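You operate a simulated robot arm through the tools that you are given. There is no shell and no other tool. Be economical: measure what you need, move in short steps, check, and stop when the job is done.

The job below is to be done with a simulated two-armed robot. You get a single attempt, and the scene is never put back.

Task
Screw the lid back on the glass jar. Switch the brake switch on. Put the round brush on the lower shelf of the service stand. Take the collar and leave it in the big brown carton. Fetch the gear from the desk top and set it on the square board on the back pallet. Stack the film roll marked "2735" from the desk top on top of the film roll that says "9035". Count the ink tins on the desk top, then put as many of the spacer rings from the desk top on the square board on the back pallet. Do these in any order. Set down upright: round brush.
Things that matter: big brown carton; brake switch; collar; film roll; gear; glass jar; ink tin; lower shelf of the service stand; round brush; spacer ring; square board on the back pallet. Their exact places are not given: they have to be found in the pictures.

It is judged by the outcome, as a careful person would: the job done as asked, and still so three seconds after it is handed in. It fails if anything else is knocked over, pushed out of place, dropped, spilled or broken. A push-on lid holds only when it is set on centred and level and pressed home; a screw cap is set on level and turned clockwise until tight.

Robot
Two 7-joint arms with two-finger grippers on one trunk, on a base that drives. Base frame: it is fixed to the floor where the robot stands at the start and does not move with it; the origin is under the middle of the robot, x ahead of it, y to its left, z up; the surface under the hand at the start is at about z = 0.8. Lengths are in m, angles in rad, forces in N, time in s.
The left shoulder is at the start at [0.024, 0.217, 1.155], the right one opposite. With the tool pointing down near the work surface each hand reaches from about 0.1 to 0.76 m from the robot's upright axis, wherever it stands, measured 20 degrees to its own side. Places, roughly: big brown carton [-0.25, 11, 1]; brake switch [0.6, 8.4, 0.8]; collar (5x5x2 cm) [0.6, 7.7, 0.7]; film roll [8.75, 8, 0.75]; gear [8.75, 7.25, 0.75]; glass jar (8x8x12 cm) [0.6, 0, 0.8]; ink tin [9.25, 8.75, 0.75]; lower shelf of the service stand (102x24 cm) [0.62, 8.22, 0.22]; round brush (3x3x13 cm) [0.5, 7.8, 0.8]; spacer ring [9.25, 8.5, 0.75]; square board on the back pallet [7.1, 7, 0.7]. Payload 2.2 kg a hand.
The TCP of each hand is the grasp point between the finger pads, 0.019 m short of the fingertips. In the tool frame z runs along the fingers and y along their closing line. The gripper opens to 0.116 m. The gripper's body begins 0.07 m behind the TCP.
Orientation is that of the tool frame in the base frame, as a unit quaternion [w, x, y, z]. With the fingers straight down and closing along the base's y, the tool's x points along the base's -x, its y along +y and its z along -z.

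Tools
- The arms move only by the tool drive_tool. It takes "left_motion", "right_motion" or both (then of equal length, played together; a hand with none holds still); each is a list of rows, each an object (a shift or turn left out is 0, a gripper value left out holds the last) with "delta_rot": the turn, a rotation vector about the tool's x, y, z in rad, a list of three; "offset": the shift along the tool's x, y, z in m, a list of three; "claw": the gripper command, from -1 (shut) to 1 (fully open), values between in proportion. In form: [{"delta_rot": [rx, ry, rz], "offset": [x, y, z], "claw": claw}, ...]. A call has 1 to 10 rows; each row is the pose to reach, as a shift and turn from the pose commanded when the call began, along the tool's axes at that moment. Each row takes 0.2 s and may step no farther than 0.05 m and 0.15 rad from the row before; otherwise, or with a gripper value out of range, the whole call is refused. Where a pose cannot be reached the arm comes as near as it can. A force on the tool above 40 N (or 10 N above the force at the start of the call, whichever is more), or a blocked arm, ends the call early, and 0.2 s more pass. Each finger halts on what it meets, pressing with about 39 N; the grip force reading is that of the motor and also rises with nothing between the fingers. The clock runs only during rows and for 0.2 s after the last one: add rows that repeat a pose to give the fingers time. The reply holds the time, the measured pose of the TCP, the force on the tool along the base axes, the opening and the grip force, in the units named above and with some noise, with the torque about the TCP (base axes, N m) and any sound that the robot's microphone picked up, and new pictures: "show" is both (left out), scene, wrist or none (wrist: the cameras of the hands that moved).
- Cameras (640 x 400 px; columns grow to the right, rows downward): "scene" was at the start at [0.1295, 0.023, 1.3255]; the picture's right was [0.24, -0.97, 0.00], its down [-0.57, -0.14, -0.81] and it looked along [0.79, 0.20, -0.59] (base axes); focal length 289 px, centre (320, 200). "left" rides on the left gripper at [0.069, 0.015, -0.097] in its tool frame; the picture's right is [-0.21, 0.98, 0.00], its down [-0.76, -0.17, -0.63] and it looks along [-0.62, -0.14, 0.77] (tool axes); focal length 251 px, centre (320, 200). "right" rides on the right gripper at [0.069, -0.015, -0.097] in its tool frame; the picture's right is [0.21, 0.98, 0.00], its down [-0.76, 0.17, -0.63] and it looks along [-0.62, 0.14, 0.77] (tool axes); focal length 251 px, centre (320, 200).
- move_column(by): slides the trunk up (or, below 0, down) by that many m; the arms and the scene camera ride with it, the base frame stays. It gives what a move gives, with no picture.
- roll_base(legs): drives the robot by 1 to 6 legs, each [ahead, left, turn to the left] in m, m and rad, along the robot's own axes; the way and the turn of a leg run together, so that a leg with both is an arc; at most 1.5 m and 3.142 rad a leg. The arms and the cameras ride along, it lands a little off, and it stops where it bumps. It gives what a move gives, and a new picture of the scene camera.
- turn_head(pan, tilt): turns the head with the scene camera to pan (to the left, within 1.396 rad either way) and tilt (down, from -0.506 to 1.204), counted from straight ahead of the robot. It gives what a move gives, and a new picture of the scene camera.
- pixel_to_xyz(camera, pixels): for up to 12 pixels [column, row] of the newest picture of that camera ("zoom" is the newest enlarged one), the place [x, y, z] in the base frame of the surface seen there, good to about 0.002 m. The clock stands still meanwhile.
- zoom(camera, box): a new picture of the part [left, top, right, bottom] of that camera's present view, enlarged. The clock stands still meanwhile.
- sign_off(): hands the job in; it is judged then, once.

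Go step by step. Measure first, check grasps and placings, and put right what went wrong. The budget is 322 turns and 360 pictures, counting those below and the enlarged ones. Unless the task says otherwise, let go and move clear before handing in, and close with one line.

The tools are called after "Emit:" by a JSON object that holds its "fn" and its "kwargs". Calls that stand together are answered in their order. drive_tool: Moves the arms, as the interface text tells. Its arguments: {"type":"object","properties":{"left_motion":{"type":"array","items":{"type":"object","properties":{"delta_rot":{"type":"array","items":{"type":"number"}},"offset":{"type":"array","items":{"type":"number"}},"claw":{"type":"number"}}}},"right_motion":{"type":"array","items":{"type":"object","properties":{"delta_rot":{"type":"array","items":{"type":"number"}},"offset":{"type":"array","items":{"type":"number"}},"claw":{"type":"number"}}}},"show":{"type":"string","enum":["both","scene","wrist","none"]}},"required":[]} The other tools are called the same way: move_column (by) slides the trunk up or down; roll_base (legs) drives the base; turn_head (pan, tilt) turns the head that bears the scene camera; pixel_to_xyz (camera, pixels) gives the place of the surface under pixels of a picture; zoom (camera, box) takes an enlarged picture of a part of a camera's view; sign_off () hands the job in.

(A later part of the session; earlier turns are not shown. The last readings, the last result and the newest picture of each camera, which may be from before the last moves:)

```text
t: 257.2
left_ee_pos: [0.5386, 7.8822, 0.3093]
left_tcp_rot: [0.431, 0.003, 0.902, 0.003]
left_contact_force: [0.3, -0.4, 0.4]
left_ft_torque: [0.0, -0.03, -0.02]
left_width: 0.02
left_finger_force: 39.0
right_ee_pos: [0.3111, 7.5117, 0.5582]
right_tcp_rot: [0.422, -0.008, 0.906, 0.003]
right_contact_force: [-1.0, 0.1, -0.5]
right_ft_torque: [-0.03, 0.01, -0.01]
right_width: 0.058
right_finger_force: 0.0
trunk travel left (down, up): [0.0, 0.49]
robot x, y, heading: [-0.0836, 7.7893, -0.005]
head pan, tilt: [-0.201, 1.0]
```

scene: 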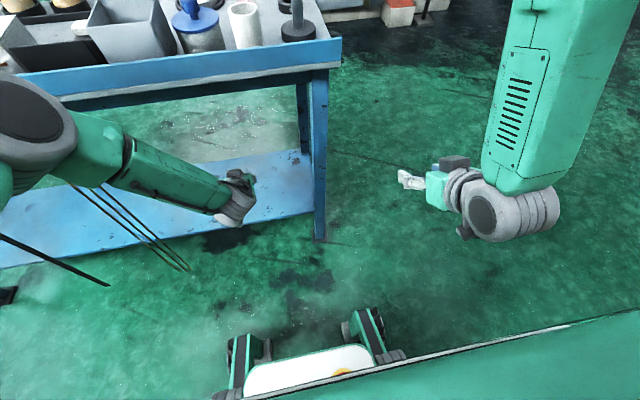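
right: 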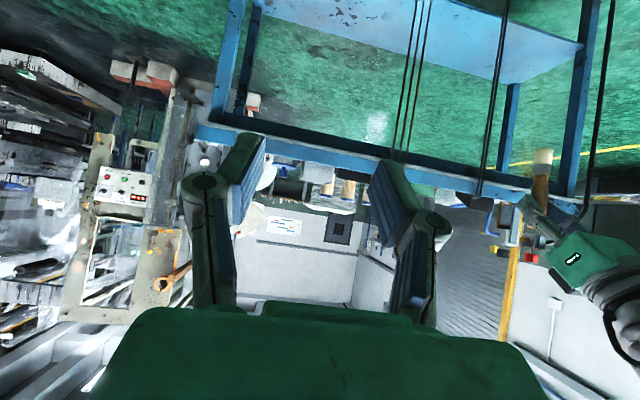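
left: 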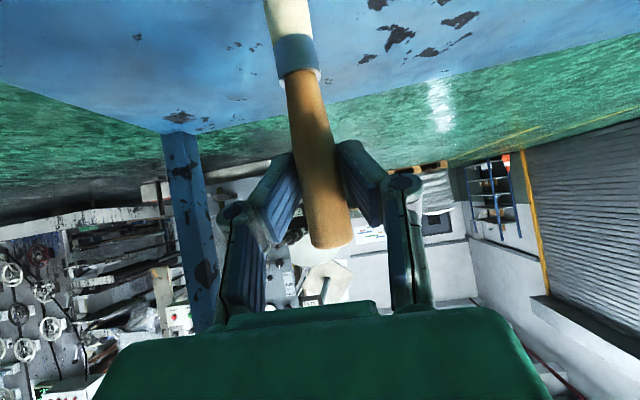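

Emit:
{"fn": "drive_tool", "kwargs": {"left_motion": [{"offset": [0.0008, 0, 0.0006]}, {"offset": [0.0008, 0, 0.0006]}], "show": "none"}}

Emit:
{"fn": "drive_tool", "kwargs": {"left_motion": [{"offset": [0.0008, 0, 0.0006]}, {"offset": [0.0008, 0, 0.0006]}], "show": "wrist"}}

Emit:
{"fn": "pixel_to_xyz", "kwargs": {"camera": "left", "pixels": [[330, 244], [325, 230], [312, 130], [297, 45], [293, 15], [291, 3]]}}

```text
t: 257.8
left_ee_pos: [0.5374, 7.8827, 0.309]
left_tcp_rot: [0.431, 0.002, 0.903, 0.004]
left_contact_force: [-0.3, 0.7, -0.7]
left_ft_torque: [0.01, 0.0, -0.02]
left_width: 0.0194
left_finger_force: 39.3
right_ee_pos: [0.3094, 7.5122, 0.5597]
right_tcp_rot: [0.423, -0.007, 0.906, 0.003]
right_contact_force: [-0.2, -0.2, -0.1]
right_ft_torque: [-0.03, 0.04, 0.07]
right_width: 0.0579
right_finger_force: 0.0
trunk travel left (down, up): [0.0, 0.49]
robot x, y, heading: [-0.0851, 7.7876, -0.014]
head pan, tilt: [-0.201, 1.0]
```

```text
t: 258.4
left_ee_pos: [0.5379, 7.883, 0.3074]
left_tcp_rot: [0.431, 0.003, 0.903, 0.003]
left_contact_force: [-0.3, 0.1, 0.6]
left_ft_torque: [0.0, -0.04, -0.02]
left_width: 0.0194
left_finger_force: 38.8
right_ee_pos: [0.3105, 7.5135, 0.5585]
right_tcp_rot: [0.422, -0.008, 0.907, 0.003]
right_contact_force: [-1.1, -0.1, 0.1]
right_ft_torque: [-0.01, 0.0, 0.02]
right_width: 0.058
right_finger_force: 0.0
trunk travel left (down, up): [0.0, 0.49]
robot x, y, heading: [-0.0845, 7.7906, -0.006]
head pan, tilt: [-0.201, 1.0]
```

left: 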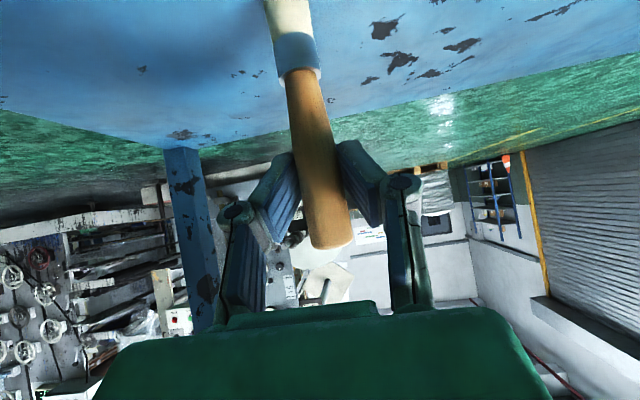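

```text
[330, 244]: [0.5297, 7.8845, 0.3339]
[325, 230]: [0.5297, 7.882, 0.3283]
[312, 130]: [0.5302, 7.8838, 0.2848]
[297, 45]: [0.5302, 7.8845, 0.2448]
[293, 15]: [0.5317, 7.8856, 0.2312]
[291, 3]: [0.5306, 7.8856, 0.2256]
```

The top is at 0.334, where contact occurred last time; about 1 mm more.

Emit:
{"fn": "drive_tool", "kwargs": {"left_motion": [{"offset": [0.0008, 0, 0.0006]}, {"offset": [0.0008, 0, 0.0006]}], "show": "none"}}

```text
t: 259.0
left_ee_pos: [0.5384, 7.8832, 0.3076]
left_tcp_rot: [0.43, 0.003, 0.903, 0.003]
left_contact_force: [0.7, -0.5, 1.6]
left_ft_torque: [0.0, -0.04, -0.03]
left_width: 0.0192
left_finger_force: 38.9
right_ee_pos: [0.3106, 7.5119, 0.5596]
right_tcp_rot: [0.422, -0.008, 0.907, 0.003]
right_contact_force: [1.5, 0.7, 0.2]
right_ft_torque: [0.01, 0.02, 0.0]
right_width: 0.0582
right_finger_force: 0.1
trunk travel left (down, up): [0.0, 0.49]
robot x, y, heading: [-0.0827, 7.7885, -0.011]
head pan, tilt: [-0.201, 1.0]
```

Light contact (1.6 N). Release in very fine steps.

Emit:
{"fn": "drive_tool", "kwargs": {"left_motion": [{"claw": -0.68}, {"claw": -0.67}, {"claw": -0.665}, {"claw": -0.66}, {"claw": -0.655}, {"claw": -0.65}, {"claw": -0.64}, {"claw": -0.63}], "show": "wrist"}}

```text
t: 260.8
left_ee_pos: [0.5385, 7.8814, 0.3066]
left_tcp_rot: [0.43, 0.002, 0.903, 0.004]
left_contact_force: [-0.6, -0.1, -0.3]
left_ft_torque: [0.01, 0.03, -0.02]
left_width: 0.0215
left_finger_force: 0.1
right_ee_pos: [0.3116, 7.5116, 0.5585]
right_tcp_rot: [0.423, -0.007, 0.906, 0.003]
right_contact_force: [0.5, -0.3, -0.1]
right_ft_torque: [0.0, -0.02, 0.0]
right_width: 0.0581
right_finger_force: 0.2
trunk travel left (down, up): [0.0, 0.49]
robot x, y, heading: [-0.0851, 7.7891, -0.011]
head pan, tilt: [-0.201, 1.0]
```

left: 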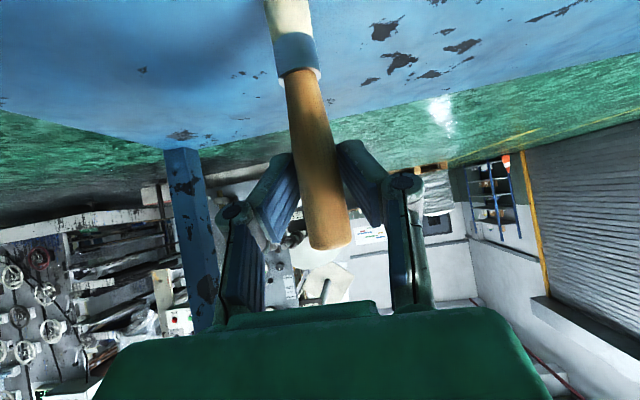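

It's standing free (grip force 0.1). I'll open wider slowly.

Emit:
{"fn": "drive_tool", "kwargs": {"left_motion": [{"claw": -0.62}, {"claw": -0.6}, {"claw": -0.58}, {"claw": -0.55}, {"claw": -0.5}, {"claw": -0.45}, {"claw": -0.4}, {"claw": -0.3}, {"claw": -0.2}, {"claw": -0.1}], "show": "wrist"}}

```text
t: 263.0
left_ee_pos: [0.538, 7.8823, 0.3071]
left_tcp_rot: [0.431, 0.002, 0.903, 0.004]
left_contact_force: [0.9, 0.0, 0.4]
left_ft_torque: [-0.01, 0.02, -0.02]
left_width: 0.0521
left_finger_force: 0.1
right_ee_pos: [0.3105, 7.5131, 0.5585]
right_tcp_rot: [0.423, -0.008, 0.906, 0.003]
right_contact_force: [-0.3, 0.4, -0.6]
right_ft_torque: [-0.02, -0.03, -0.03]
right_width: 0.0579
right_finger_force: 0.0
trunk travel left (down, up): [0.0, 0.49]
robot x, y, heading: [-0.0815, 7.7894, -0.011]
head pan, tilt: [-0.201, 1.0]
```

left: 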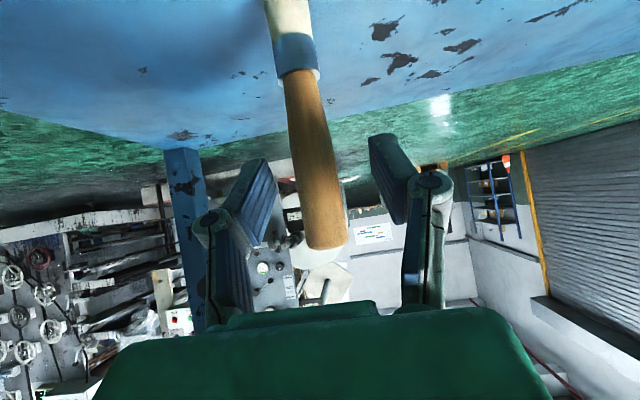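

The brush stands upright on the shelf. I'll withdraw straight back.

Emit:
{"fn": "drive_tool", "kwargs": {"left_motion": [{"offset": [0.013, 0, -0.0155]}, {"offset": [0.026, 0, -0.031]}, {"offset": [0.0385, 0, -0.046]}, {"offset": [0.0515, 0, -0.061]}, {"offset": [0.0515, 0, -0.061]}], "show": "wrist"}}

Emit:
{"fn": "roll_base", "kwargs": {"legs": [[-0.45, 0, 0.01]]}}

```text
t: 264.2
left_ee_pos: [0.4571, 7.8816, 0.3058]
left_tcp_rot: [0.431, 0.002, 0.902, 0.004]
left_contact_force: [-0.8, 1.1, 0.5]
left_ft_torque: [-0.03, 0.0, 0.0]
left_width: 0.0523
left_finger_force: 0.0
right_ee_pos: [0.3103, 7.5122, 0.5585]
right_tcp_rot: [0.422, -0.008, 0.907, 0.003]
right_contact_force: [0.8, 0.1, 1.1]
right_ft_torque: [0.02, 0.0, -0.03]
right_width: 0.0579
right_finger_force: 0.0
trunk travel left (down, up): [0.0, 0.49]
robot x, y, heading: [-0.0825, 7.7865, -0.011]
head pan, tilt: [-0.201, 1.0]
```

left: 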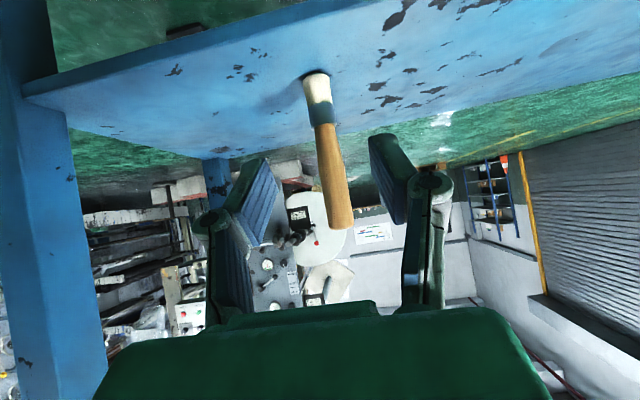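

```text
t: 267.0
left_ee_pos: [-0.005, 7.8849, 0.3064]
left_tcp_rot: [0.43, 0.004, 0.903, 0.003]
left_contact_force: [-0.3, 0.1, 0.3]
left_ft_torque: [0.0, -0.01, 0.0]
left_width: 0.0524
left_finger_force: 0.1
right_ee_pos: [-0.152, 7.5173, 0.5575]
right_tcp_rot: [0.423, -0.006, 0.906, 0.002]
right_contact_force: [0.2, 0.8, 0.4]
right_ft_torque: [-0.01, 0.0, 0.01]
right_width: 0.058
right_finger_force: 0.0
trunk travel left (down, up): [0.0, 0.49]
robot x, y, heading: [-0.5467, 7.7933, -0.014]
head pan, tilt: [-0.201, 1.0]
```

scene: 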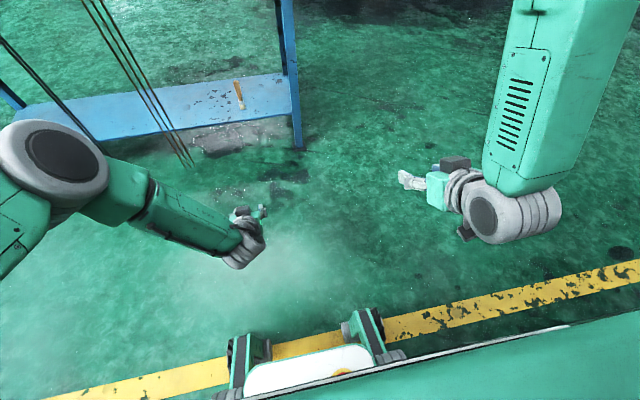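

The brush stands upright on the shelf. Next the collar: raise the trunk, lift the left hand away, and set the right hand straight down.

Emit:
{"fn": "move_column", "kwargs": {"by": 0.3}}

Emit:
{"fn": "drive_tool", "kwargs": {"left_motion": [{"offset": [-0.03, 0.02, -0.029]}, {"offset": [-0.06, 0.04, -0.058]}, {"offset": [-0.09, 0.06, -0.087]}, {"offset": [-0.12, 0.08, -0.116], "delta_rot": [0, 0.12, 0]}, {"offset": [-0.15, 0.1, -0.145], "delta_rot": [0, 0.24, 0]}, {"offset": [-0.18, 0.12, -0.174], "delta_rot": [0, 0.36, 0]}, {"offset": [-0.21, 0.14, -0.203], "delta_rot": [0, 0.48, 0]}, {"offset": [-0.24, 0.16, -0.232], "delta_rot": [0, 0.6, 0]}, {"offset": [-0.27, 0.18, -0.261], "delta_rot": [0, 0.74, 0]}, {"offset": [-0.3, 0.2, -0.29], "delta_rot": [0, 0.88, 0]}], "right_motion": [{"offset": [-0.02, 0, -0.02], "delta_rot": [0, 0.09, 0]}, {"offset": [-0.04, 0, -0.04], "delta_rot": [0, 0.18, 0]}, {"offset": [-0.06, 0, -0.06], "delta_rot": [0, 0.27, 0]}, {"offset": [-0.08, 0, -0.08], "delta_rot": [0, 0.36, 0]}, {"offset": [-0.1, 0, -0.09], "delta_rot": [0, 0.45, 0]}, {"offset": [-0.12, 0, -0.1], "delta_rot": [0, 0.54, 0]}, {"offset": [-0.14, 0, -0.1], "delta_rot": [0, 0.63, 0]}, {"offset": [-0.16, 0, -0.1], "delta_rot": [0, 0.72, 0]}, {"offset": [-0.18, 0, -0.1], "delta_rot": [0, 0.81, 0]}, {"offset": [-0.18, 0, -0.1], "delta_rot": [0, 0.875, 0]}], "show": "none"}}

Emit:
{"fn": "turn_head", "kwargs": {"pan": -0.3, "tilt": 0.8}}

```text
t: 270.0
left_ee_pos: [-0.0052, 7.8844, 0.6059]
left_tcp_rot: [0.433, 0.004, 0.902, 0.003]
left_contact_force: [-0.1, 0.3, 0.4]
left_ft_torque: [-0.01, 0.02, 0.02]
left_width: 0.0522
left_finger_force: 0.0
right_ee_pos: [-0.1532, 7.5174, 0.8618]
right_tcp_rot: [0.424, -0.006, 0.906, 0.003]
right_contact_force: [0.0, -0.2, 0.7]
right_ft_torque: [-0.03, 0.01, -0.02]
right_width: 0.0582
right_finger_force: 0.1
trunk travel left (down, up): [-0.3, 0.19]
robot x, y, heading: [-0.5462, 7.7958, -0.017]
head pan, tilt: [-0.201, 1.0]
```

```text
t: 272.2
left_ee_pos: [-0.0423, 8.0851, 1.0223]
left_tcp_rot: [0.007, 0.003, 1.0, 0.003]
left_contact_force: [0.1, 0.4, -0.1]
left_ft_torque: [-0.02, -0.02, 0.0]
left_width: 0.0522
left_finger_force: 0.2
right_ee_pos: [-0.1158, 7.5206, 1.0642]
right_tcp_rot: [0.0, -0.007, 1.0, -0.001]
right_contact_force: [-0.1, 0.4, -0.3]
right_ft_torque: [-0.02, 0.01, 0.04]
right_width: 0.058
right_finger_force: 0.0
right hand out of reach, approached as far as the arm can: row 1, 2, 3, 4
trunk travel left (down, up): [-0.3, 0.19]
robot x, y, heading: [-0.5482, 7.791, -0.019]
head pan, tilt: [-0.201, 1.0]
```

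```text
t: 272.9
left_ee_pos: [-0.0433, 8.0855, 1.0203]
left_tcp_rot: [0.007, 0.002, 1.0, 0.003]
left_contact_force: [-0.1, 0.6, 0.7]
left_ft_torque: [0.03, -0.01, -0.02]
left_width: 0.0523
left_finger_force: 0.0
right_ee_pos: [-0.1144, 7.52, 1.0632]
right_tcp_rot: [0.001, -0.007, 1.0, -0.001]
right_contact_force: [-0.3, 1.0, -0.3]
right_ft_torque: [-0.01, 0.0, 0.03]
right_width: 0.0581
right_finger_force: 0.0
trunk travel left (down, up): [-0.3, 0.19]
robot x, y, heading: [-0.5489, 7.7936, -0.021]
head pan, tilt: [-0.3, 0.799]
```

scene: 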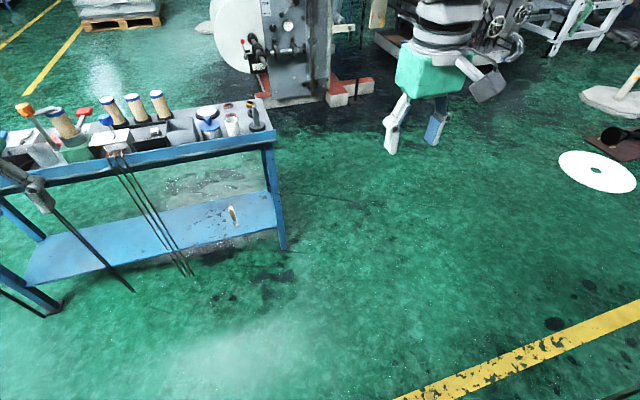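

I'll drive to the stand with the right hand lined up for the collar.

Emit:
{"fn": "roll_base", "kwargs": {"legs": [[0.53, 0.135, 0.02]]}}

Emit:
{"fn": "drive_tool", "kwargs": {"right_motion": [{"offset": [-0.04, 0.01, 0.02], "claw": 0.4}, {"offset": [-0.08, 0.02, 0.04]}, {"offset": [-0.12, 0.03, 0.06]}, {"offset": [-0.16, 0.035, 0.08]}, {"offset": [-0.19, 0.04, 0.1]}, {"offset": [-0.19, 0.04, 0.13]}, {"offset": [-0.19, 0.04, 0.13]}], "show": "wrist"}}

```text
t: 276.1
left_ee_pos: [0.4863, 8.2349, 1.0223]
left_tcp_rot: [0.005, -0.017, 1.0, 0.005]
left_contact_force: [0.8, -0.5, 0.5]
left_ft_torque: [0.04, 0.03, 0.0]
left_width: 0.0524
left_finger_force: 0.1
right_ee_pos: [0.4347, 7.6673, 1.0616]
right_tcp_rot: [0.0, -0.025, 1.0, -0.001]
right_contact_force: [-0.2, 0.3, 0.1]
right_ft_torque: [0.01, 0.06, -0.01]
right_width: 0.0581
right_finger_force: 0.2
trunk travel left (down, up): [-0.3, 0.19]
robot x, y, heading: [-0.0057, 7.9288, 0.023]
head pan, tilt: [-0.3, 0.799]
```

scene: 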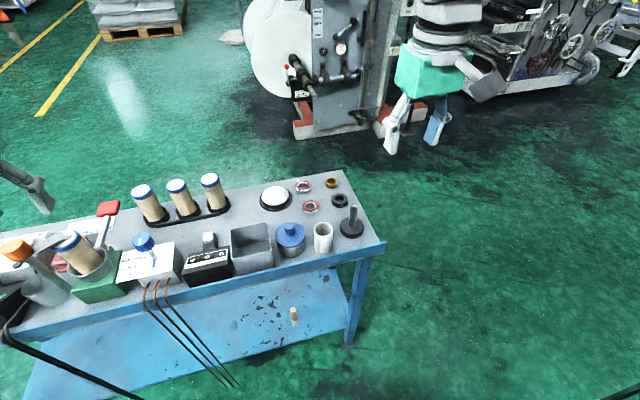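

```text
t: 277.7
left_ee_pos: [0.4841, 8.2377, 1.0223]
left_tcp_rot: [0.007, -0.017, 1.0, 0.004]
left_contact_force: [0.9, -0.1, -0.7]
left_ft_torque: [0.01, 0.01, 0.02]
left_width: 0.0522
left_finger_force: 0.0
right_ee_pos: [0.6213, 7.7215, 0.9335]
right_tcp_rot: [0.001, -0.026, 1.0, -0.002]
right_contact_force: [1.1, 0.0, -0.2]
right_ft_torque: [0.01, 0.01, 0.0]
right_width: 0.081
right_finger_force: 0.0
trunk travel left (down, up): [-0.3, 0.19]
robot x, y, heading: [-0.005, 7.9273, 0.024]
head pan, tilt: [-0.3, 0.799]
```

right: 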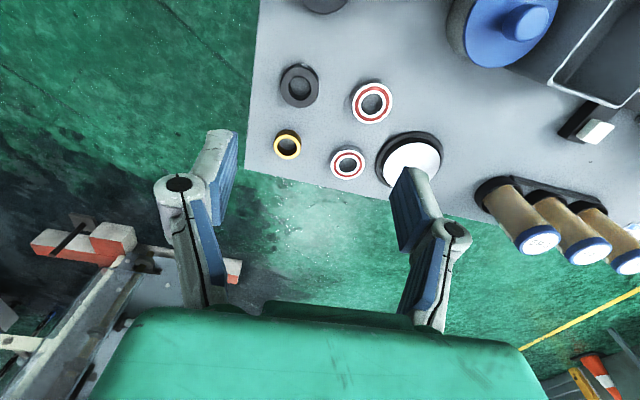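

The collar is at right-view (300,87), the brass ring at (287,145). I'll measure.

Emit:
{"fn": "pixel_to_xyz", "kwargs": {"camera": "right", "pixels": [[300, 68], [300, 106], [281, 87], [318, 87], [287, 73], [312, 100], [287, 135], [372, 85], [347, 163]]}}

```text
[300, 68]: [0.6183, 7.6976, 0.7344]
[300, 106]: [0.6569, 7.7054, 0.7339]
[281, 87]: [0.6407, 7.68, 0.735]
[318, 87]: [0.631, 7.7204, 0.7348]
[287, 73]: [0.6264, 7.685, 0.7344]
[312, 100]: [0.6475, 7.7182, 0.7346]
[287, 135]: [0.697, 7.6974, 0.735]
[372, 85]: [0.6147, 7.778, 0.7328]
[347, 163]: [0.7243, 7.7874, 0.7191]
```

The collar centre is (0.6376, 7.700), top z 0.735. Descend above it.

Emit:
{"fn": "drive_tool", "kwargs": {"right_motion": [{"offset": [-0.0152, -0.0223, 0.02]}, {"offset": [-0.0152, -0.0223, 0.06]}, {"offset": [-0.0152, -0.0223, 0.1]}, {"offset": [-0.0152, -0.0223, 0.14]}, {"offset": [-0.0152, -0.0223, 0.14]}, {"offset": [-0.0152, -0.0223, 0.14]}], "show": "wrist"}}

Emit:
{"fn": "pixel_to_xyz", "kwargs": {"camera": "right", "pixels": [[320, 120], [300, 150], [340, 150], [320, 180]]}}

```text
t: 279.1
left_ee_pos: [0.4841, 8.2371, 1.022]
left_tcp_rot: [0.008, -0.017, 1.0, 0.003]
left_contact_force: [0.4, 0.1, -1.1]
left_ft_torque: [-0.01, 0.0, 0.01]
left_width: 0.052
left_finger_force: 0.1
right_ee_pos: [0.6376, 7.6979, 0.7948]
right_tcp_rot: [0.002, -0.026, 1.0, -0.002]
right_contact_force: [0.5, -0.2, 1.2]
right_ft_torque: [0.0, -0.06, 0.0]
right_width: 0.0811
right_finger_force: 0.1
trunk travel left (down, up): [-0.3, 0.19]
robot x, y, heading: [-0.0071, 7.9284, 0.022]
head pan, tilt: [-0.3, 0.799]
```

right: 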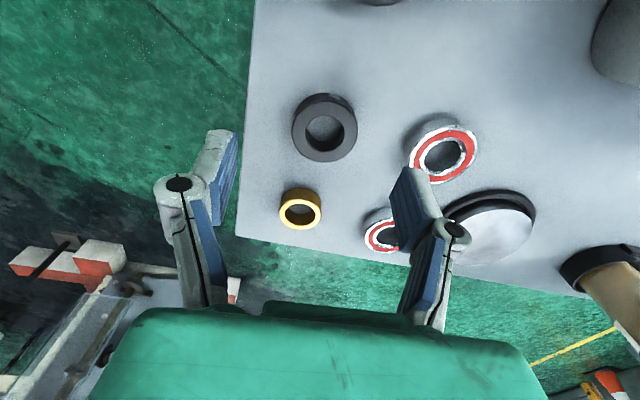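

```text
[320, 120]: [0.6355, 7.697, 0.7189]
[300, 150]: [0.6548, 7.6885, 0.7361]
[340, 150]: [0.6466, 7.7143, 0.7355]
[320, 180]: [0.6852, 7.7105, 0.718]
```

Aligned; narrow the opening to clear the bearing, descend and grip.

Emit:
{"fn": "drive_tool", "kwargs": {"right_motion": [{"offset": [0, 0.002, 0.01], "claw": 0.1}, {"offset": [0, 0.002, 0.03]}, {"offset": [0, 0.002, 0.05]}, {"offset": [0, 0.002, 0.0525]}, {"offset": [0, 0.002, 0.0525], "claw": -0.2}, {"offset": [0, 0.002, 0.0525], "claw": -0.6}, {"offset": [0, 0.002, 0.0525], "claw": -0.6}], "show": "wrist"}}

```text
t: 280.7
left_ee_pos: [0.4836, 8.2374, 1.0223]
left_tcp_rot: [0.008, -0.016, 1.0, 0.004]
left_contact_force: [-1.1, -0.4, -0.1]
left_ft_torque: [-0.02, 0.02, 0.01]
left_width: 0.0522
left_finger_force: 0.1
right_ee_pos: [0.6388, 7.7001, 0.7423]
right_tcp_rot: [0.002, -0.026, 1.0, -0.002]
right_contact_force: [0.7, 0.7, 0.1]
right_ft_torque: [0.03, -0.04, 0.01]
right_width: 0.0439
right_finger_force: 39.1
trunk travel left (down, up): [-0.3, 0.19]
robot x, y, heading: [-0.0072, 7.9291, 0.024]
head pan, tilt: [-0.3, 0.799]
```

right: 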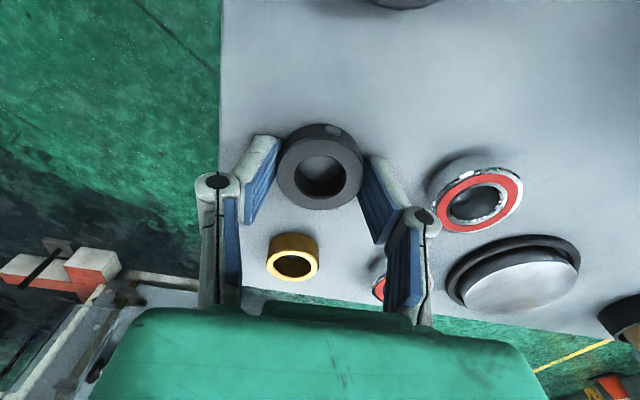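

Collar gripped (0.044). Lift it and drive: back off, turn left, and go toward the far bench.

Emit:
{"fn": "drive_tool", "kwargs": {"right_motion": [{"offset": [0, 0, -0.04]}, {"offset": [0, 0, -0.08]}, {"offset": [0.02, 0, -0.12]}, {"offset": [0.05, 0, -0.16]}, {"offset": [0.08, 0, -0.2]}, {"offset": [0.11, 0, -0.24]}, {"offset": [0.14, 0, -0.28]}, {"offset": [0.17, 0, -0.31]}, {"offset": [0.17, 0, -0.34]}], "show": "none"}}

Emit:
{"fn": "roll_base", "kwargs": {"legs": [[-0.46, 0, 0], [0, 0, 1.548], [0.85, 0, 0], [0.85, 0, 0]]}}

Emit:
{"fn": "turn_head", "kwargs": {"pan": 0, "tilt": 0.45}}

```text
t: 282.7
left_ee_pos: [0.4837, 8.2378, 1.0223]
left_tcp_rot: [0.008, -0.017, 1.0, 0.004]
left_contact_force: [0.3, -0.8, -0.3]
left_ft_torque: [0.04, 0.01, 0.02]
left_width: 0.0522
left_finger_force: 0.1
right_ee_pos: [0.4676, 7.6931, 1.0791]
right_tcp_rot: [0.001, -0.025, 1.0, -0.001]
right_contact_force: [-0.5, -0.2, -0.8]
right_ft_torque: [0.03, 0.01, 0.01]
right_width: 0.0438
right_finger_force: 39.0
trunk travel left (down, up): [-0.3, 0.19]
robot x, y, heading: [-0.0063, 7.9269, 0.02]
head pan, tilt: [-0.3, 0.799]
```

```text
t: 297.6
left_ee_pos: [-0.8634, 10.1028, 1.0222]
left_tcp_rot: [-0.003, 0.73, -0.684, -0.008]
left_contact_force: [-0.3, -0.2, -0.1]
left_ft_torque: [-0.01, 0.03, 0.03]
left_width: 0.0521
left_finger_force: 0.1
right_ee_pos: [-0.3191, 10.1037, 1.0783]
right_tcp_rot: [-0.002, 0.736, -0.677, -0.001]
right_contact_force: [-0.1, 0.6, -1.6]
right_ft_torque: [0.01, -0.02, 0.01]
right_width: 0.0438
right_finger_force: 39.3
trunk travel left (down, up): [-0.3, 0.19]
robot x, y, heading: [-0.5403, 9.6195, 1.628]
head pan, tilt: [-0.3, 0.799]
```

scene: 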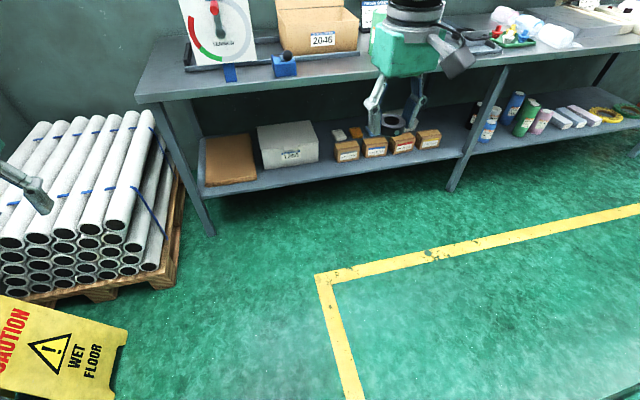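

```text
t: 298.4
left_ee_pos: [-0.8646, 10.1001, 1.0246]
left_tcp_rot: [-0.003, 0.729, -0.684, -0.009]
left_contact_force: [0.2, -0.4, 0.1]
left_ft_torque: [0.02, 0.01, -0.01]
left_width: 0.0523
left_finger_force: 0.0
right_ee_pos: [-0.3194, 10.1002, 1.0806]
right_tcp_rot: [-0.002, 0.736, -0.677, -0.001]
right_contact_force: [0.0, 0.7, -0.9]
right_ft_torque: [-0.02, -0.03, 0.04]
right_width: 0.0439
right_finger_force: 38.8
trunk travel left (down, up): [-0.3, 0.19]
robot x, y, heading: [-0.5413, 9.621, 1.625]
head pan, tilt: [0.0, 0.45]
```

scene: 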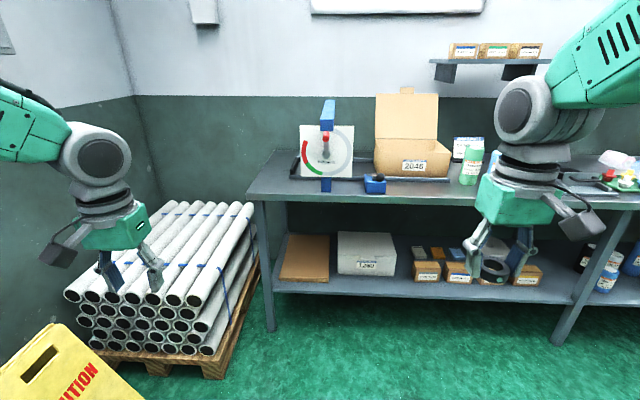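

The open brown carton "2046" stands on the bench at (413,150). I'll measure its opening.

Emit:
{"fn": "pixel_to_xyz", "kwargs": {"camera": "scene", "pixels": [[378, 154], [450, 156], [413, 154], [413, 144], [390, 142], [435, 142], [413, 120], [413, 167], [380, 135], [440, 137], [372, 178], [415, 185]]}}

Emit:
{"fn": "zoom", "kwargs": {"camera": "scene", "box": [360, 80, 490, 200]}}

```text
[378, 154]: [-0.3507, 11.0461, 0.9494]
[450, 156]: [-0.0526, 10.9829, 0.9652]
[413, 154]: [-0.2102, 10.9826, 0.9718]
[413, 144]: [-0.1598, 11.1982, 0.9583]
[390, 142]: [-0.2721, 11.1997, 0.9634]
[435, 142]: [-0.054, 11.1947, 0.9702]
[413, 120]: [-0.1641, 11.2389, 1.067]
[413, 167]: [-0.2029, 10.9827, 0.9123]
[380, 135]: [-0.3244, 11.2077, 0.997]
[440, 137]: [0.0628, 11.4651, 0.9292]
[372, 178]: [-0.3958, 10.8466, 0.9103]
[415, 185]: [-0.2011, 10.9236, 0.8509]
```

```text
3.33 times, centred on (425, 140) of scene
```

zoom: 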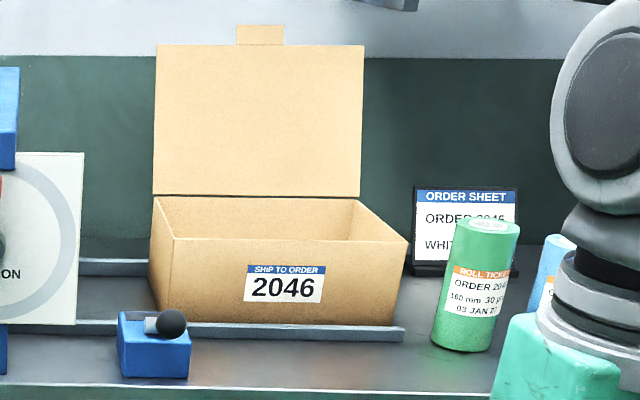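

The carton opening spans x −0.35…−0.05, y 10.98…11.2, rim z≈0.98. I'll raise the left hand clear of the gauge, straighten, and drive up.

Emit:
{"fn": "drive_tool", "kwargs": {"left_motion": [{"offset": [0.01, 0.01, -0.04]}, {"offset": [0.02, 0.02, -0.08]}, {"offset": [0.03, 0.03, -0.12]}, {"offset": [0.05, 0.04, -0.16]}, {"offset": [0.07, 0.05, -0.2]}], "show": "none"}}

Emit:
{"fn": "roll_base", "kwargs": {"legs": [[0, 0, -0.055], [0.75, -0.1, 0]]}}

```text
t: 299.6
left_ee_pos: [-0.9165, 10.0249, 1.2214]
left_tcp_rot: [-0.005, 0.729, -0.685, -0.008]
left_contact_force: [0.7, 0.4, 0.1]
left_ft_torque: [0.01, -0.01, 0.01]
left_width: 0.0523
left_finger_force: 0.1
right_ee_pos: [-0.3213, 10.1015, 1.0817]
right_tcp_rot: [-0.004, 0.736, -0.678, 0.0]
right_contact_force: [-0.5, -0.4, -1.8]
right_ft_torque: [0.01, -0.04, 0.01]
right_width: 0.0439
right_finger_force: 39.3
trunk travel left (down, up): [-0.3, 0.19]
robot x, y, heading: [-0.5406, 9.6214, 1.622]
head pan, tilt: [0.0, 0.45]
```

```text
t: 304.1
left_ee_pos: [-0.8072, 10.7901, 1.2196]
left_tcp_rot: [-0.007, 0.714, -0.701, -0.007]
left_contact_force: [-1.5, 0.3, -0.2]
left_ft_torque: [0.0, -0.08, 0.01]
left_width: 0.0521
left_finger_force: 0.2
right_ee_pos: [-0.2101, 10.8386, 1.0829]
right_tcp_rot: [-0.005, 0.719, -0.695, 0.002]
right_contact_force: [-0.1, -0.3, -1.0]
right_ft_torque: [-0.01, -0.05, -0.03]
right_width: 0.0437
right_finger_force: 38.9
trunk travel left (down, up): [-0.3, 0.19]
robot x, y, heading: [-0.4476, 10.3697, 1.584]
head pan, tilt: [0.0, 0.45]
```

scene: 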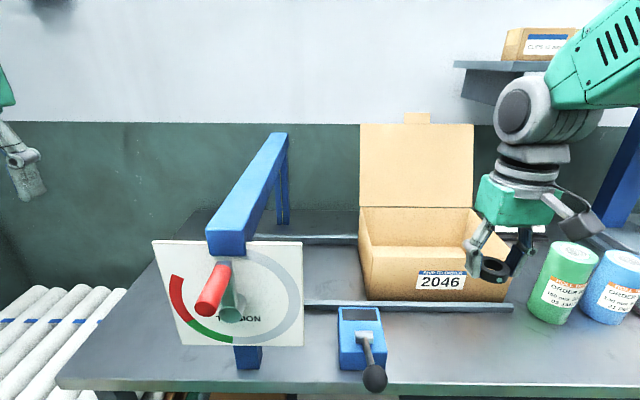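

I'll recheck the carton opening from here.

Emit:
{"fn": "pixel_to_xyz", "kwargs": {"camera": "scene", "pixels": [[370, 250], [430, 250], [430, 255], [465, 240], [400, 240], [430, 225], [420, 210], [363, 212], [440, 235]]}}

```text
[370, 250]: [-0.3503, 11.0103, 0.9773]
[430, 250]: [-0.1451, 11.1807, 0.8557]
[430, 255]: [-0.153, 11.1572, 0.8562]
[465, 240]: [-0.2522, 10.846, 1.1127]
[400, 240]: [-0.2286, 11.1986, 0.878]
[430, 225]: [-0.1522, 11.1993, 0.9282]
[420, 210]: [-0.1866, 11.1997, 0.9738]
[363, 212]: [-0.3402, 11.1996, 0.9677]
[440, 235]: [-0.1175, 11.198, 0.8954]
```

Inside floor z 0.856. Move forward over the carton and down into it.

Emit:
{"fn": "drive_tool", "kwargs": {"right_motion": [{"offset": [-0.045, 0, 0]}, {"offset": [-0.09, -0.003, 0]}, {"offset": [-0.135, -0.005, 0]}, {"offset": [-0.18, -0.007, 0]}, {"offset": [-0.225, -0.008, 0]}, {"offset": [-0.252, -0.0086, 0.02]}, {"offset": [-0.252, -0.0086, 0.065]}, {"offset": [-0.252, -0.0086, 0.11]}, {"offset": [-0.252, -0.0086, 0.155]}, {"offset": [-0.252, -0.0086, 0.19]}], "show": "wrist"}}

```text
t: 306.3
left_ee_pos: [-0.7977, 10.7898, 1.2235]
left_tcp_rot: [-0.005, 0.713, -0.701, -0.01]
left_contact_force: [0.3, -0.3, 0.3]
left_ft_torque: [-0.02, 0.0, 0.0]
left_width: 0.052
left_finger_force: 0.1
right_ee_pos: [-0.2024, 11.0891, 0.8927]
right_tcp_rot: [-0.003, 0.719, -0.695, -0.003]
right_contact_force: [-0.1, -0.3, -0.6]
right_ft_torque: [-0.04, 0.02, -0.01]
right_width: 0.0437
right_finger_force: 39.4
trunk travel left (down, up): [-0.3, 0.19]
robot x, y, heading: [-0.4461, 10.3687, 1.577]
head pan, tilt: [0.0, 0.45]
```

right: 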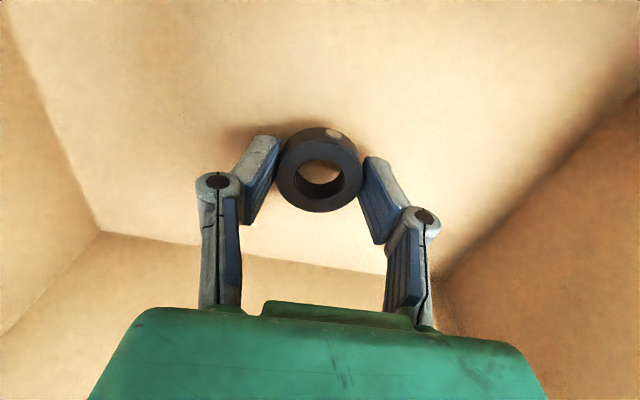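

The collar is inside the carton, 1.5 cm above the floor. Lower, release, and retract.

Emit:
{"fn": "drive_tool", "kwargs": {"right_motion": [{"offset": [0, 0, 0.006]}, {"offset": [0, 0, 0.012]}, {"offset": [0, 0, 0.012], "claw": 0.0}, {"offset": [0, 0, 0.012], "claw": 0.1}, {"offset": [0, 0, -0.03]}, {"offset": [0, 0, -0.08]}, {"offset": [0, 0, -0.13]}, {"offset": [0, 0, -0.18]}, {"offset": [0, 0, -0.21]}, {"offset": [0.05, 0, -0.21]}], "show": "wrist"}}

Emit:
{"fn": "drive_tool", "kwargs": {"right_motion": [{"offset": [0.05, 0, 0]}, {"offset": [0.1, 0, 0]}, {"offset": [0.15, 0, 0]}, {"offset": [0.2, 0, 0]}, {"offset": [0.23, 0, 0]}], "show": "none"}}

```text
t: 308.5
left_ee_pos: [-0.8014, 10.7885, 1.2229]
left_tcp_rot: [-0.004, 0.713, -0.701, -0.009]
left_contact_force: [0.6, 0.3, 0.3]
left_ft_torque: [0.01, 0.01, -0.01]
left_width: 0.0523
left_finger_force: 0.0
right_ee_pos: [-0.2066, 11.0781, 1.1122]
right_tcp_rot: [-0.003, 0.719, -0.695, 0.0]
right_contact_force: [0.5, 0.2, 0.3]
right_ft_torque: [0.01, 0.0, 0.01]
right_width: 0.064
right_finger_force: 0.1
right hand out of reach, approached as far as the arm can: row 8, 9, 10
trunk travel left (down, up): [-0.3, 0.19]
robot x, y, heading: [-0.4459, 10.3679, 1.579]
head pan, tilt: [0.0, 0.45]
```

right: 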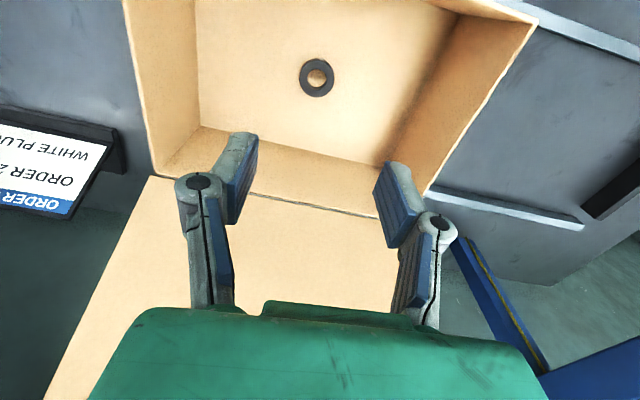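

```text
t: 309.7
left_ee_pos: [-0.8002, 10.788, 1.223]
left_tcp_rot: [-0.005, 0.713, -0.701, -0.009]
left_contact_force: [0.0, 0.5, 0.1]
left_ft_torque: [-0.01, -0.02, -0.03]
left_width: 0.052
left_finger_force: 0.1
right_ee_pos: [-0.2014, 11.0653, 1.1573]
right_tcp_rot: [-0.003, 0.719, -0.695, -0.001]
right_contact_force: [0.3, 0.8, 0.0]
right_ft_torque: [-0.02, -0.01, 0.01]
right_width: 0.0639
right_finger_force: 0.0
right hand out of reach, approached as far as the arm can: row 1, 2, 3, 4, 5
trunk travel left (down, up): [-0.3, 0.19]
robot x, y, heading: [-0.4471, 10.3719, 1.577]
head pan, tilt: [0.0, 0.45]
```

The collar lies in the carton. I'll back away, turn to face +x, and look for the route to the desk.

Emit:
{"fn": "roll_base", "kwargs": {"legs": [[-0.75, 0, 0], [0, 0, -1.577]]}}

Emit:
{"fn": "drive_tool", "kwargs": {"right_motion": [{"offset": [0.0, 0, 0.03]}, {"offset": [0.0, 0, 0.07]}, {"offset": [0, 0, 0.11]}, {"offset": [0, 0, 0.15]}], "show": "none"}}

Emit:
{"fn": "turn_head", "kwargs": {"pan": 0, "tilt": 0.2}}

```text
t: 317.5
left_ee_pos: [-0.0243, 9.9783, 1.2234]
left_tcp_rot: [0.011, -0.006, 1.0, 0.003]
left_contact_force: [0.0, 0.2, 0.5]
left_ft_torque: [-0.01, -0.03, -0.02]
left_width: 0.052
left_finger_force: 0.1
right_ee_pos: [0.2491, 9.3772, 1.1575]
right_tcp_rot: [0.002, -0.015, 1.0, -0.002]
right_contact_force: [-0.8, 0.7, 0.5]
right_ft_torque: [0.01, 0.02, -0.02]
right_width: 0.0637
right_finger_force: 0.0
trunk travel left (down, up): [-0.3, 0.19]
robot x, y, heading: [-0.4458, 9.6293, 0.003]
head pan, tilt: [0.0, 0.45]
```

scene: 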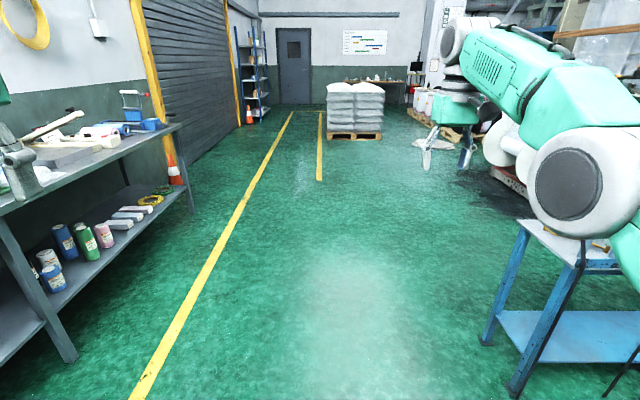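

```text
t: 318.5
left_ee_pos: [-0.0278, 9.9759, 1.2233]
left_tcp_rot: [0.012, -0.006, 1.0, 0.004]
left_contact_force: [1.1, 0.0, -0.6]
left_ft_torque: [0.0, -0.01, -0.04]
left_width: 0.0525
left_finger_force: 0.0
right_ee_pos: [0.2804, 9.3789, 1.0126]
right_tcp_rot: [0.004, -0.015, 1.0, -0.002]
right_contact_force: [0.4, -0.8, -0.7]
right_ft_torque: [-0.03, -0.01, 0.0]
right_width: 0.0637
right_finger_force: 0.1
right hand out of reach, approached as far as the arm can: row 1, 2, 3, 4
trunk travel left (down, up): [-0.3, 0.19]
robot x, y, heading: [-0.4446, 9.6324, 0.004]
head pan, tilt: [0.0, 0.45]
```

```text
t: 319.3
left_ee_pos: [-0.0286, 9.9781, 1.2247]
left_tcp_rot: [0.011, -0.006, 1.0, 0.003]
left_contact_force: [-0.9, -0.6, 0.5]
left_ft_torque: [-0.01, -0.04, 0.0]
left_width: 0.0522
left_finger_force: 0.1
right_ee_pos: [0.2777, 9.3786, 1.0139]
right_tcp_rot: [0.004, -0.016, 1.0, -0.001]
right_contact_force: [0.4, -0.3, 0.7]
right_ft_torque: [0.02, -0.03, 0.02]
right_width: 0.0639
right_finger_force: 0.0
trunk travel left (down, up): [-0.3, 0.19]
robot x, y, heading: [-0.4422, 9.6236, 0.003]
head pan, tilt: [0.0, 0.201]
```

scene: 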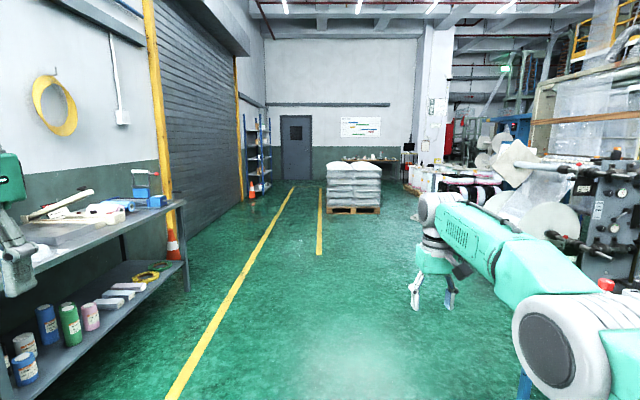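

I'll enlarge the far area to plan the route.

Emit:
{"fn": "zoom", "kwargs": {"camera": "scene", "box": [300, 130, 500, 230]}}

Emit:
{"fn": "pixel_to_xyz", "kwargs": {"camera": "scene", "pixels": [[328, 213], [380, 213], [320, 255], [345, 160], [395, 162], [408, 190], [475, 205], [420, 215], [262, 200], [372, 165], [460, 190]]}}

```text
3.20 times, centred on (400, 180) of scene
```

zoom: 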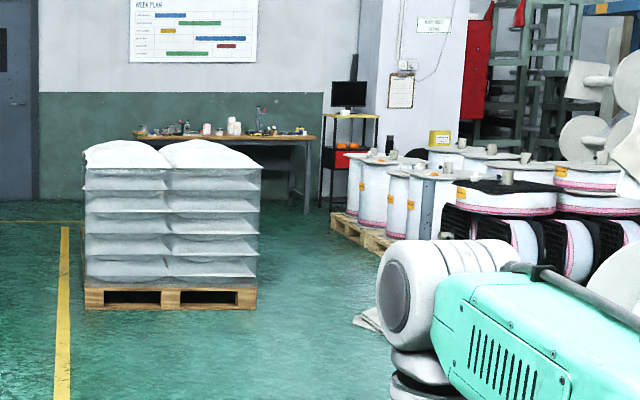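

```text
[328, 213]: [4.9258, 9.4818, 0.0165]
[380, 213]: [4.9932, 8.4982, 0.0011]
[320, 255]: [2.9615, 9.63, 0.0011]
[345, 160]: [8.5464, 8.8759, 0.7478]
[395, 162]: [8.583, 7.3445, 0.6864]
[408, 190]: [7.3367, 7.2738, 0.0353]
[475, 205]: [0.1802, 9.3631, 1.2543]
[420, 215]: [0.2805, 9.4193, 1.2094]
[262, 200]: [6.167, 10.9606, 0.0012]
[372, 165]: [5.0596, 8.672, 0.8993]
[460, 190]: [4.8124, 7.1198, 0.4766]
```

The desk's front edge is at x≈8.54 (y 7.3–9); the bag pallet sits at x≈5–6, y 8.5–9.5. I'll pass north of it along y≈10.1.

Emit:
{"fn": "roll_base", "kwargs": {"legs": [[1.5, 0, 0], [1.5, 0.25, 0], [1.4, 0.25, 0], [1.4, 0, 0]]}}

```text
refused: leg 2 is longer than a leg can be; nothing moved
```

Emit:
{"fn": "roll_base", "kwargs": {"legs": [[1.5, 0, 0], [1.45, 0.25, 0], [1.4, 0.25, 0], [1.4, 0, 0]]}}

```text
t: 347.3
left_ee_pos: [5.8452, 10.209, 1.2248]
left_tcp_rot: [0.012, 0.019, 1.0, 0.003]
left_contact_force: [-0.1, -0.1, -0.5]
left_ft_torque: [0.0, 0.04, 0.0]
left_width: 0.0522
left_finger_force: 0.1
right_ee_pos: [6.1217, 9.596, 1.013]
right_tcp_rot: [0.003, 0.01, 1.0, -0.002]
right_contact_force: [-0.2, -0.4, 0.2]
right_ft_torque: [0.01, 0.01, -0.01]
right_width: 0.0637
right_finger_force: 0.0
trunk travel left (down, up): [-0.3, 0.19]
robot x, y, heading: [5.409, 9.8774, -0.047]
head pan, tilt: [0.0, 0.201]
```

scene: 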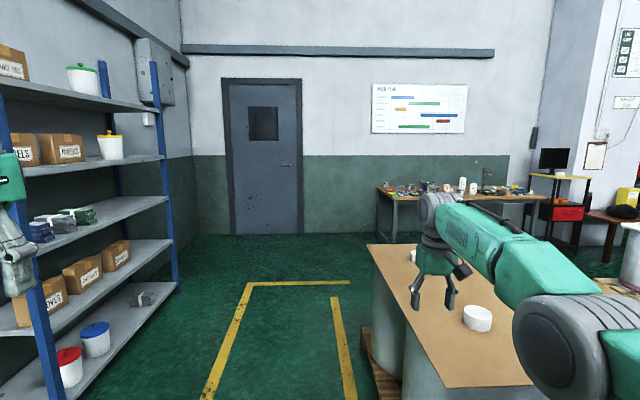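

I've drifted to y 9.88. There's a brown board on a pallet to my right; I'll measure it and the shelf.

Emit:
{"fn": "pixel_to_xyz", "kwargs": {"camera": "scene", "pixels": [[370, 246], [440, 385], [480, 320], [600, 290], [390, 400], [345, 385], [180, 290], [155, 320], [400, 200], [530, 200], [420, 330]]}}

Emit:
{"fn": "zoom", "kwargs": {"camera": "scene", "box": [360, 150, 640, 400]}}

```text
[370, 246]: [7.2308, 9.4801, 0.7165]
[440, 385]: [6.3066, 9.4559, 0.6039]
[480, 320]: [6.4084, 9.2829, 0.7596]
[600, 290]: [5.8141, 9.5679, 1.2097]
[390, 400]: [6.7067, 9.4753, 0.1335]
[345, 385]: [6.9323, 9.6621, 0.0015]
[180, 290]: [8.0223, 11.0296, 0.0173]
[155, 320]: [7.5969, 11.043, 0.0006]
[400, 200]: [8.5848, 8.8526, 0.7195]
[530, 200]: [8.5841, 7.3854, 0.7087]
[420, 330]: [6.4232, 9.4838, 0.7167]
```

```text
1.60 times, centred on (500, 275) of scene
```

zoom: 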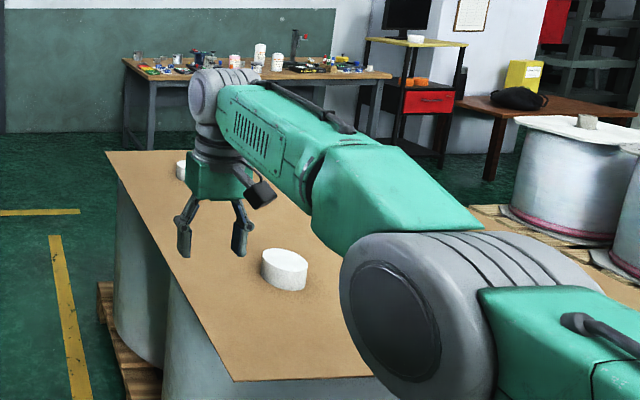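

A different board (pallet at y<9.48). I'll steer left, continue past it, then slide right toward the desk front.

Emit:
{"fn": "drive_tool", "kwargs": {"right_motion": [{"offset": [0.04, 0, -0.02]}, {"offset": [0.08, 0, -0.04]}, {"offset": [0.12, 0, -0.06]}, {"offset": [0.16, 0, -0.06]}, {"offset": [0.2, 0, -0.06]}], "show": "none"}}

Emit:
{"fn": "roll_base", "kwargs": {"legs": [[0, 0.33, 0.047], [1.2, 0, 0], [1.15, 0, 0]]}}

```text
t: 348.5
left_ee_pos: [5.8407, 10.208, 1.2228]
left_tcp_rot: [0.01, 0.019, 1.0, 0.003]
left_contact_force: [-0.2, -0.1, 0.2]
left_ft_torque: [0.01, 0.01, 0.02]
left_width: 0.0524
left_finger_force: 0.0
right_ee_pos: [6.1076, 9.6048, 1.1102]
right_tcp_rot: [0.005, 0.01, 1.0, -0.001]
right_contact_force: [0.3, 0.9, 0.2]
right_ft_torque: [0.01, 0.04, 0.01]
right_width: 0.0636
right_finger_force: 0.1
right hand out of reach, approached as far as the arm can: row 1, 2, 3, 4, 5
trunk travel left (down, up): [-0.3, 0.19]
robot x, y, heading: [5.4167, 9.8841, -0.055]
head pan, tilt: [0.0, 0.201]
```

```text
t: 361.6
left_ee_pos: [8.1698, 10.472, 1.2232]
left_tcp_rot: [0.014, 0.021, 1.0, -0.001]
left_contact_force: [-0.1, 0.3, 0.0]
left_ft_torque: [0.0, -0.06, 0.02]
left_width: 0.0524
left_finger_force: 0.1
right_ee_pos: [8.4336, 9.8655, 1.112]
right_tcp_rot: [0.001, 0.014, 1.0, -0.005]
right_contact_force: [0.2, -0.2, 0.1]
right_ft_torque: [0.01, 0.05, -0.04]
right_width: 0.0639
right_finger_force: 0.1
trunk travel left (down, up): [-0.3, 0.19]
robot x, y, heading: [7.7386, 10.1378, -0.053]
head pan, tilt: [0.0, 0.201]
```

scene: 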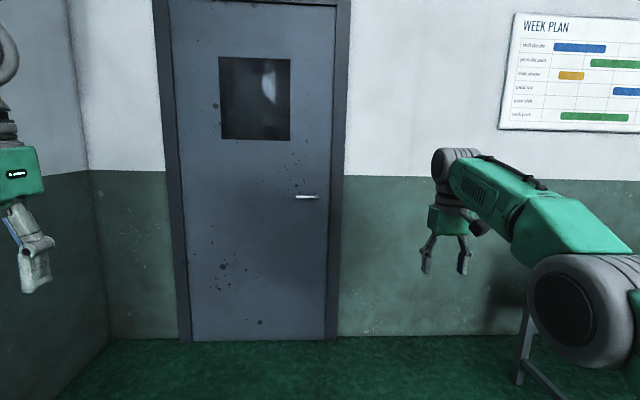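

The right arm seems stuck in an awkward configuration. I'll lower it first, then retract it low, and straighten it.

Emit:
{"fn": "drive_tool", "kwargs": {"right_motion": [{"offset": [0, 0, 0.05]}, {"offset": [0, 0, 0.1]}, {"offset": [0, 0, 0.15]}, {"offset": [0, 0, 0.2]}, {"offset": [0, 0, 0.25]}, {"offset": [0, 0, 0.3]}, {"offset": [0, 0, 0.3]}], "show": "none"}}

```text
t: 363.4
left_ee_pos: [8.1582, 10.4279, 1.2348]
left_tcp_rot: [0.01, 0.023, 0.999, 0.02]
left_contact_force: [0.0, -1.5, 0.2]
left_ft_torque: [0.11, -0.02, 0.01]
left_width: 0.0524
left_finger_force: 0.1
right_ee_pos: [8.4311, 9.8358, 0.8026]
right_tcp_rot: [-0.001, 0.012, 1.0, 0.017]
right_contact_force: [0.7, -1.0, 0.8]
right_ft_torque: [0.02, -0.02, 0.01]
right_width: 0.0637
right_finger_force: 0.1
right hand out of reach, approached as far as the arm can: row 1, 2, 3, 4, 5, 6, 7
trunk travel left (down, up): [-0.3, 0.19]
robot x, y, heading: [7.7385, 10.1421, -0.054]
head pan, tilt: [0.0, 0.201]
stopped in row 7 (right hand): the arm was blocked; the commanded pose is now the measured one
```

The command is re-synchronised. Now retract.

Emit:
{"fn": "drive_tool", "kwargs": {"right_motion": [{"offset": [0.04, 0, -0.02]}, {"offset": [0.08, 0, -0.05]}, {"offset": [0.12, 0, -0.08]}, {"offset": [0.16, 0, -0.11]}, {"offset": [0.2, 0, -0.14]}, {"offset": [0.23, 0, -0.18]}, {"offset": [0.23, 0, -0.22]}, {"offset": [0.23, 0, -0.26]}], "show": "none"}}

Emit:
{"fn": "turn_head", "kwargs": {"pan": -0.9, "tilt": 0.4}}

```text
t: 365.4
left_ee_pos: [8.1573, 10.401, 1.2335]
left_tcp_rot: [0.003, 0.024, 0.999, 0.03]
left_contact_force: [1.4, -1.3, 0.3]
left_ft_torque: [0.08, 0.02, -0.01]
left_width: 0.0523
left_finger_force: 0.0
right_ee_pos: [8.4276, 9.8017, 1.0917]
right_tcp_rot: [-0.001, 0.016, 1.0, 0.024]
right_contact_force: [0.9, -0.8, -0.2]
right_ft_torque: [0.1, -0.03, 0.0]
right_width: 0.0637
right_finger_force: 0.1
right hand out of reach, approached as far as the arm can: row 1, 2, 3, 4, 5, 6, 7, 8
trunk travel left (down, up): [-0.3, 0.19]
robot x, y, heading: [7.7389, 10.1393, -0.056]
head pan, tilt: [0.0, 0.201]
stopped in row 8 (right hand): the arm was blocked; the commanded pose is now the measured one
```

```text
t: 366.6
left_ee_pos: [8.1583, 10.4577, 1.2245]
left_tcp_rot: [0.005, 0.022, 1.0, 0.008]
left_contact_force: [-0.1, 1.8, -0.1]
left_ft_torque: [-0.12, -0.01, 0.02]
left_width: 0.0522
left_finger_force: 0.0
right_ee_pos: [8.4314, 9.8564, 1.1042]
right_tcp_rot: [-0.002, 0.011, 1.0, 0.005]
right_contact_force: [-0.5, 1.3, -0.2]
right_ft_torque: [-0.1, 0.02, 0.01]
right_width: 0.0638
right_finger_force: 0.1
trunk travel left (down, up): [-0.3, 0.19]
robot x, y, heading: [7.7374, 10.1473, -0.056]
head pan, tilt: [-0.901, 0.4]
```

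scene: 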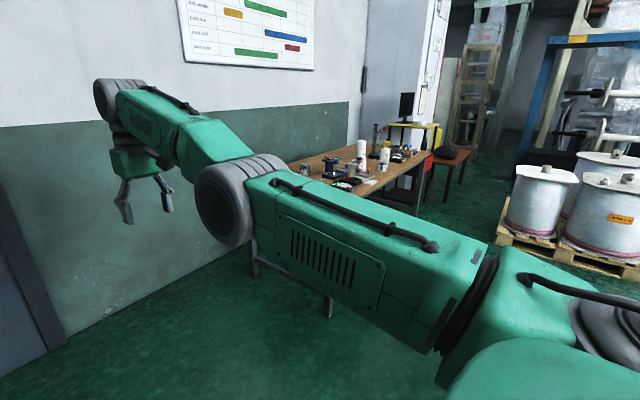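

The arm is singular (fully straight) at both heights; mid-height lets it bend. Move to z≈0.95 and then retract.

Emit:
{"fn": "drive_tool", "kwargs": {"right_motion": [{"offset": [0, 0, 0.04]}, {"offset": [0, 0, 0.08]}, {"offset": [0, 0, 0.12]}, {"offset": [0, 0, 0.15]}, {"offset": [0.02, 0.02, 0.15]}, {"offset": [0.04, 0.04, 0.15]}, {"offset": [0.08, 0.05, 0.15]}, {"offset": [0.12, 0.05, 0.15]}, {"offset": [0.16, 0.05, 0.15]}, {"offset": [0.2, 0.05, 0.15]}], "show": "none"}}

```text
t: 369.0
left_ee_pos: [8.1544, 10.4315, 1.221]
left_tcp_rot: [-0.004, 0.024, 1.0, 0.017]
left_contact_force: [0.0, 0.7, -0.4]
left_ft_torque: [-0.05, -0.01, 0.0]
left_width: 0.0523
left_finger_force: 0.1
right_ee_pos: [8.4465, 9.8897, 0.9557]
right_tcp_rot: [0.002, 0.014, 1.0, 0.012]
right_contact_force: [-0.6, 0.9, -0.3]
right_ft_torque: [-0.08, -0.03, 0.0]
right_width: 0.0636
right_finger_force: 0.1
right hand out of reach, approached as far as the arm can: row 1, 2, 3, 4, 5, 6, 7, 8, 9, 10
trunk travel left (down, up): [-0.3, 0.19]
robot x, y, heading: [7.7417, 10.136, -0.053]
head pan, tilt: [-0.901, 0.4]
stopped in row 10 (right hand): the arm was blocked; the commanded pose is now the measured one
```

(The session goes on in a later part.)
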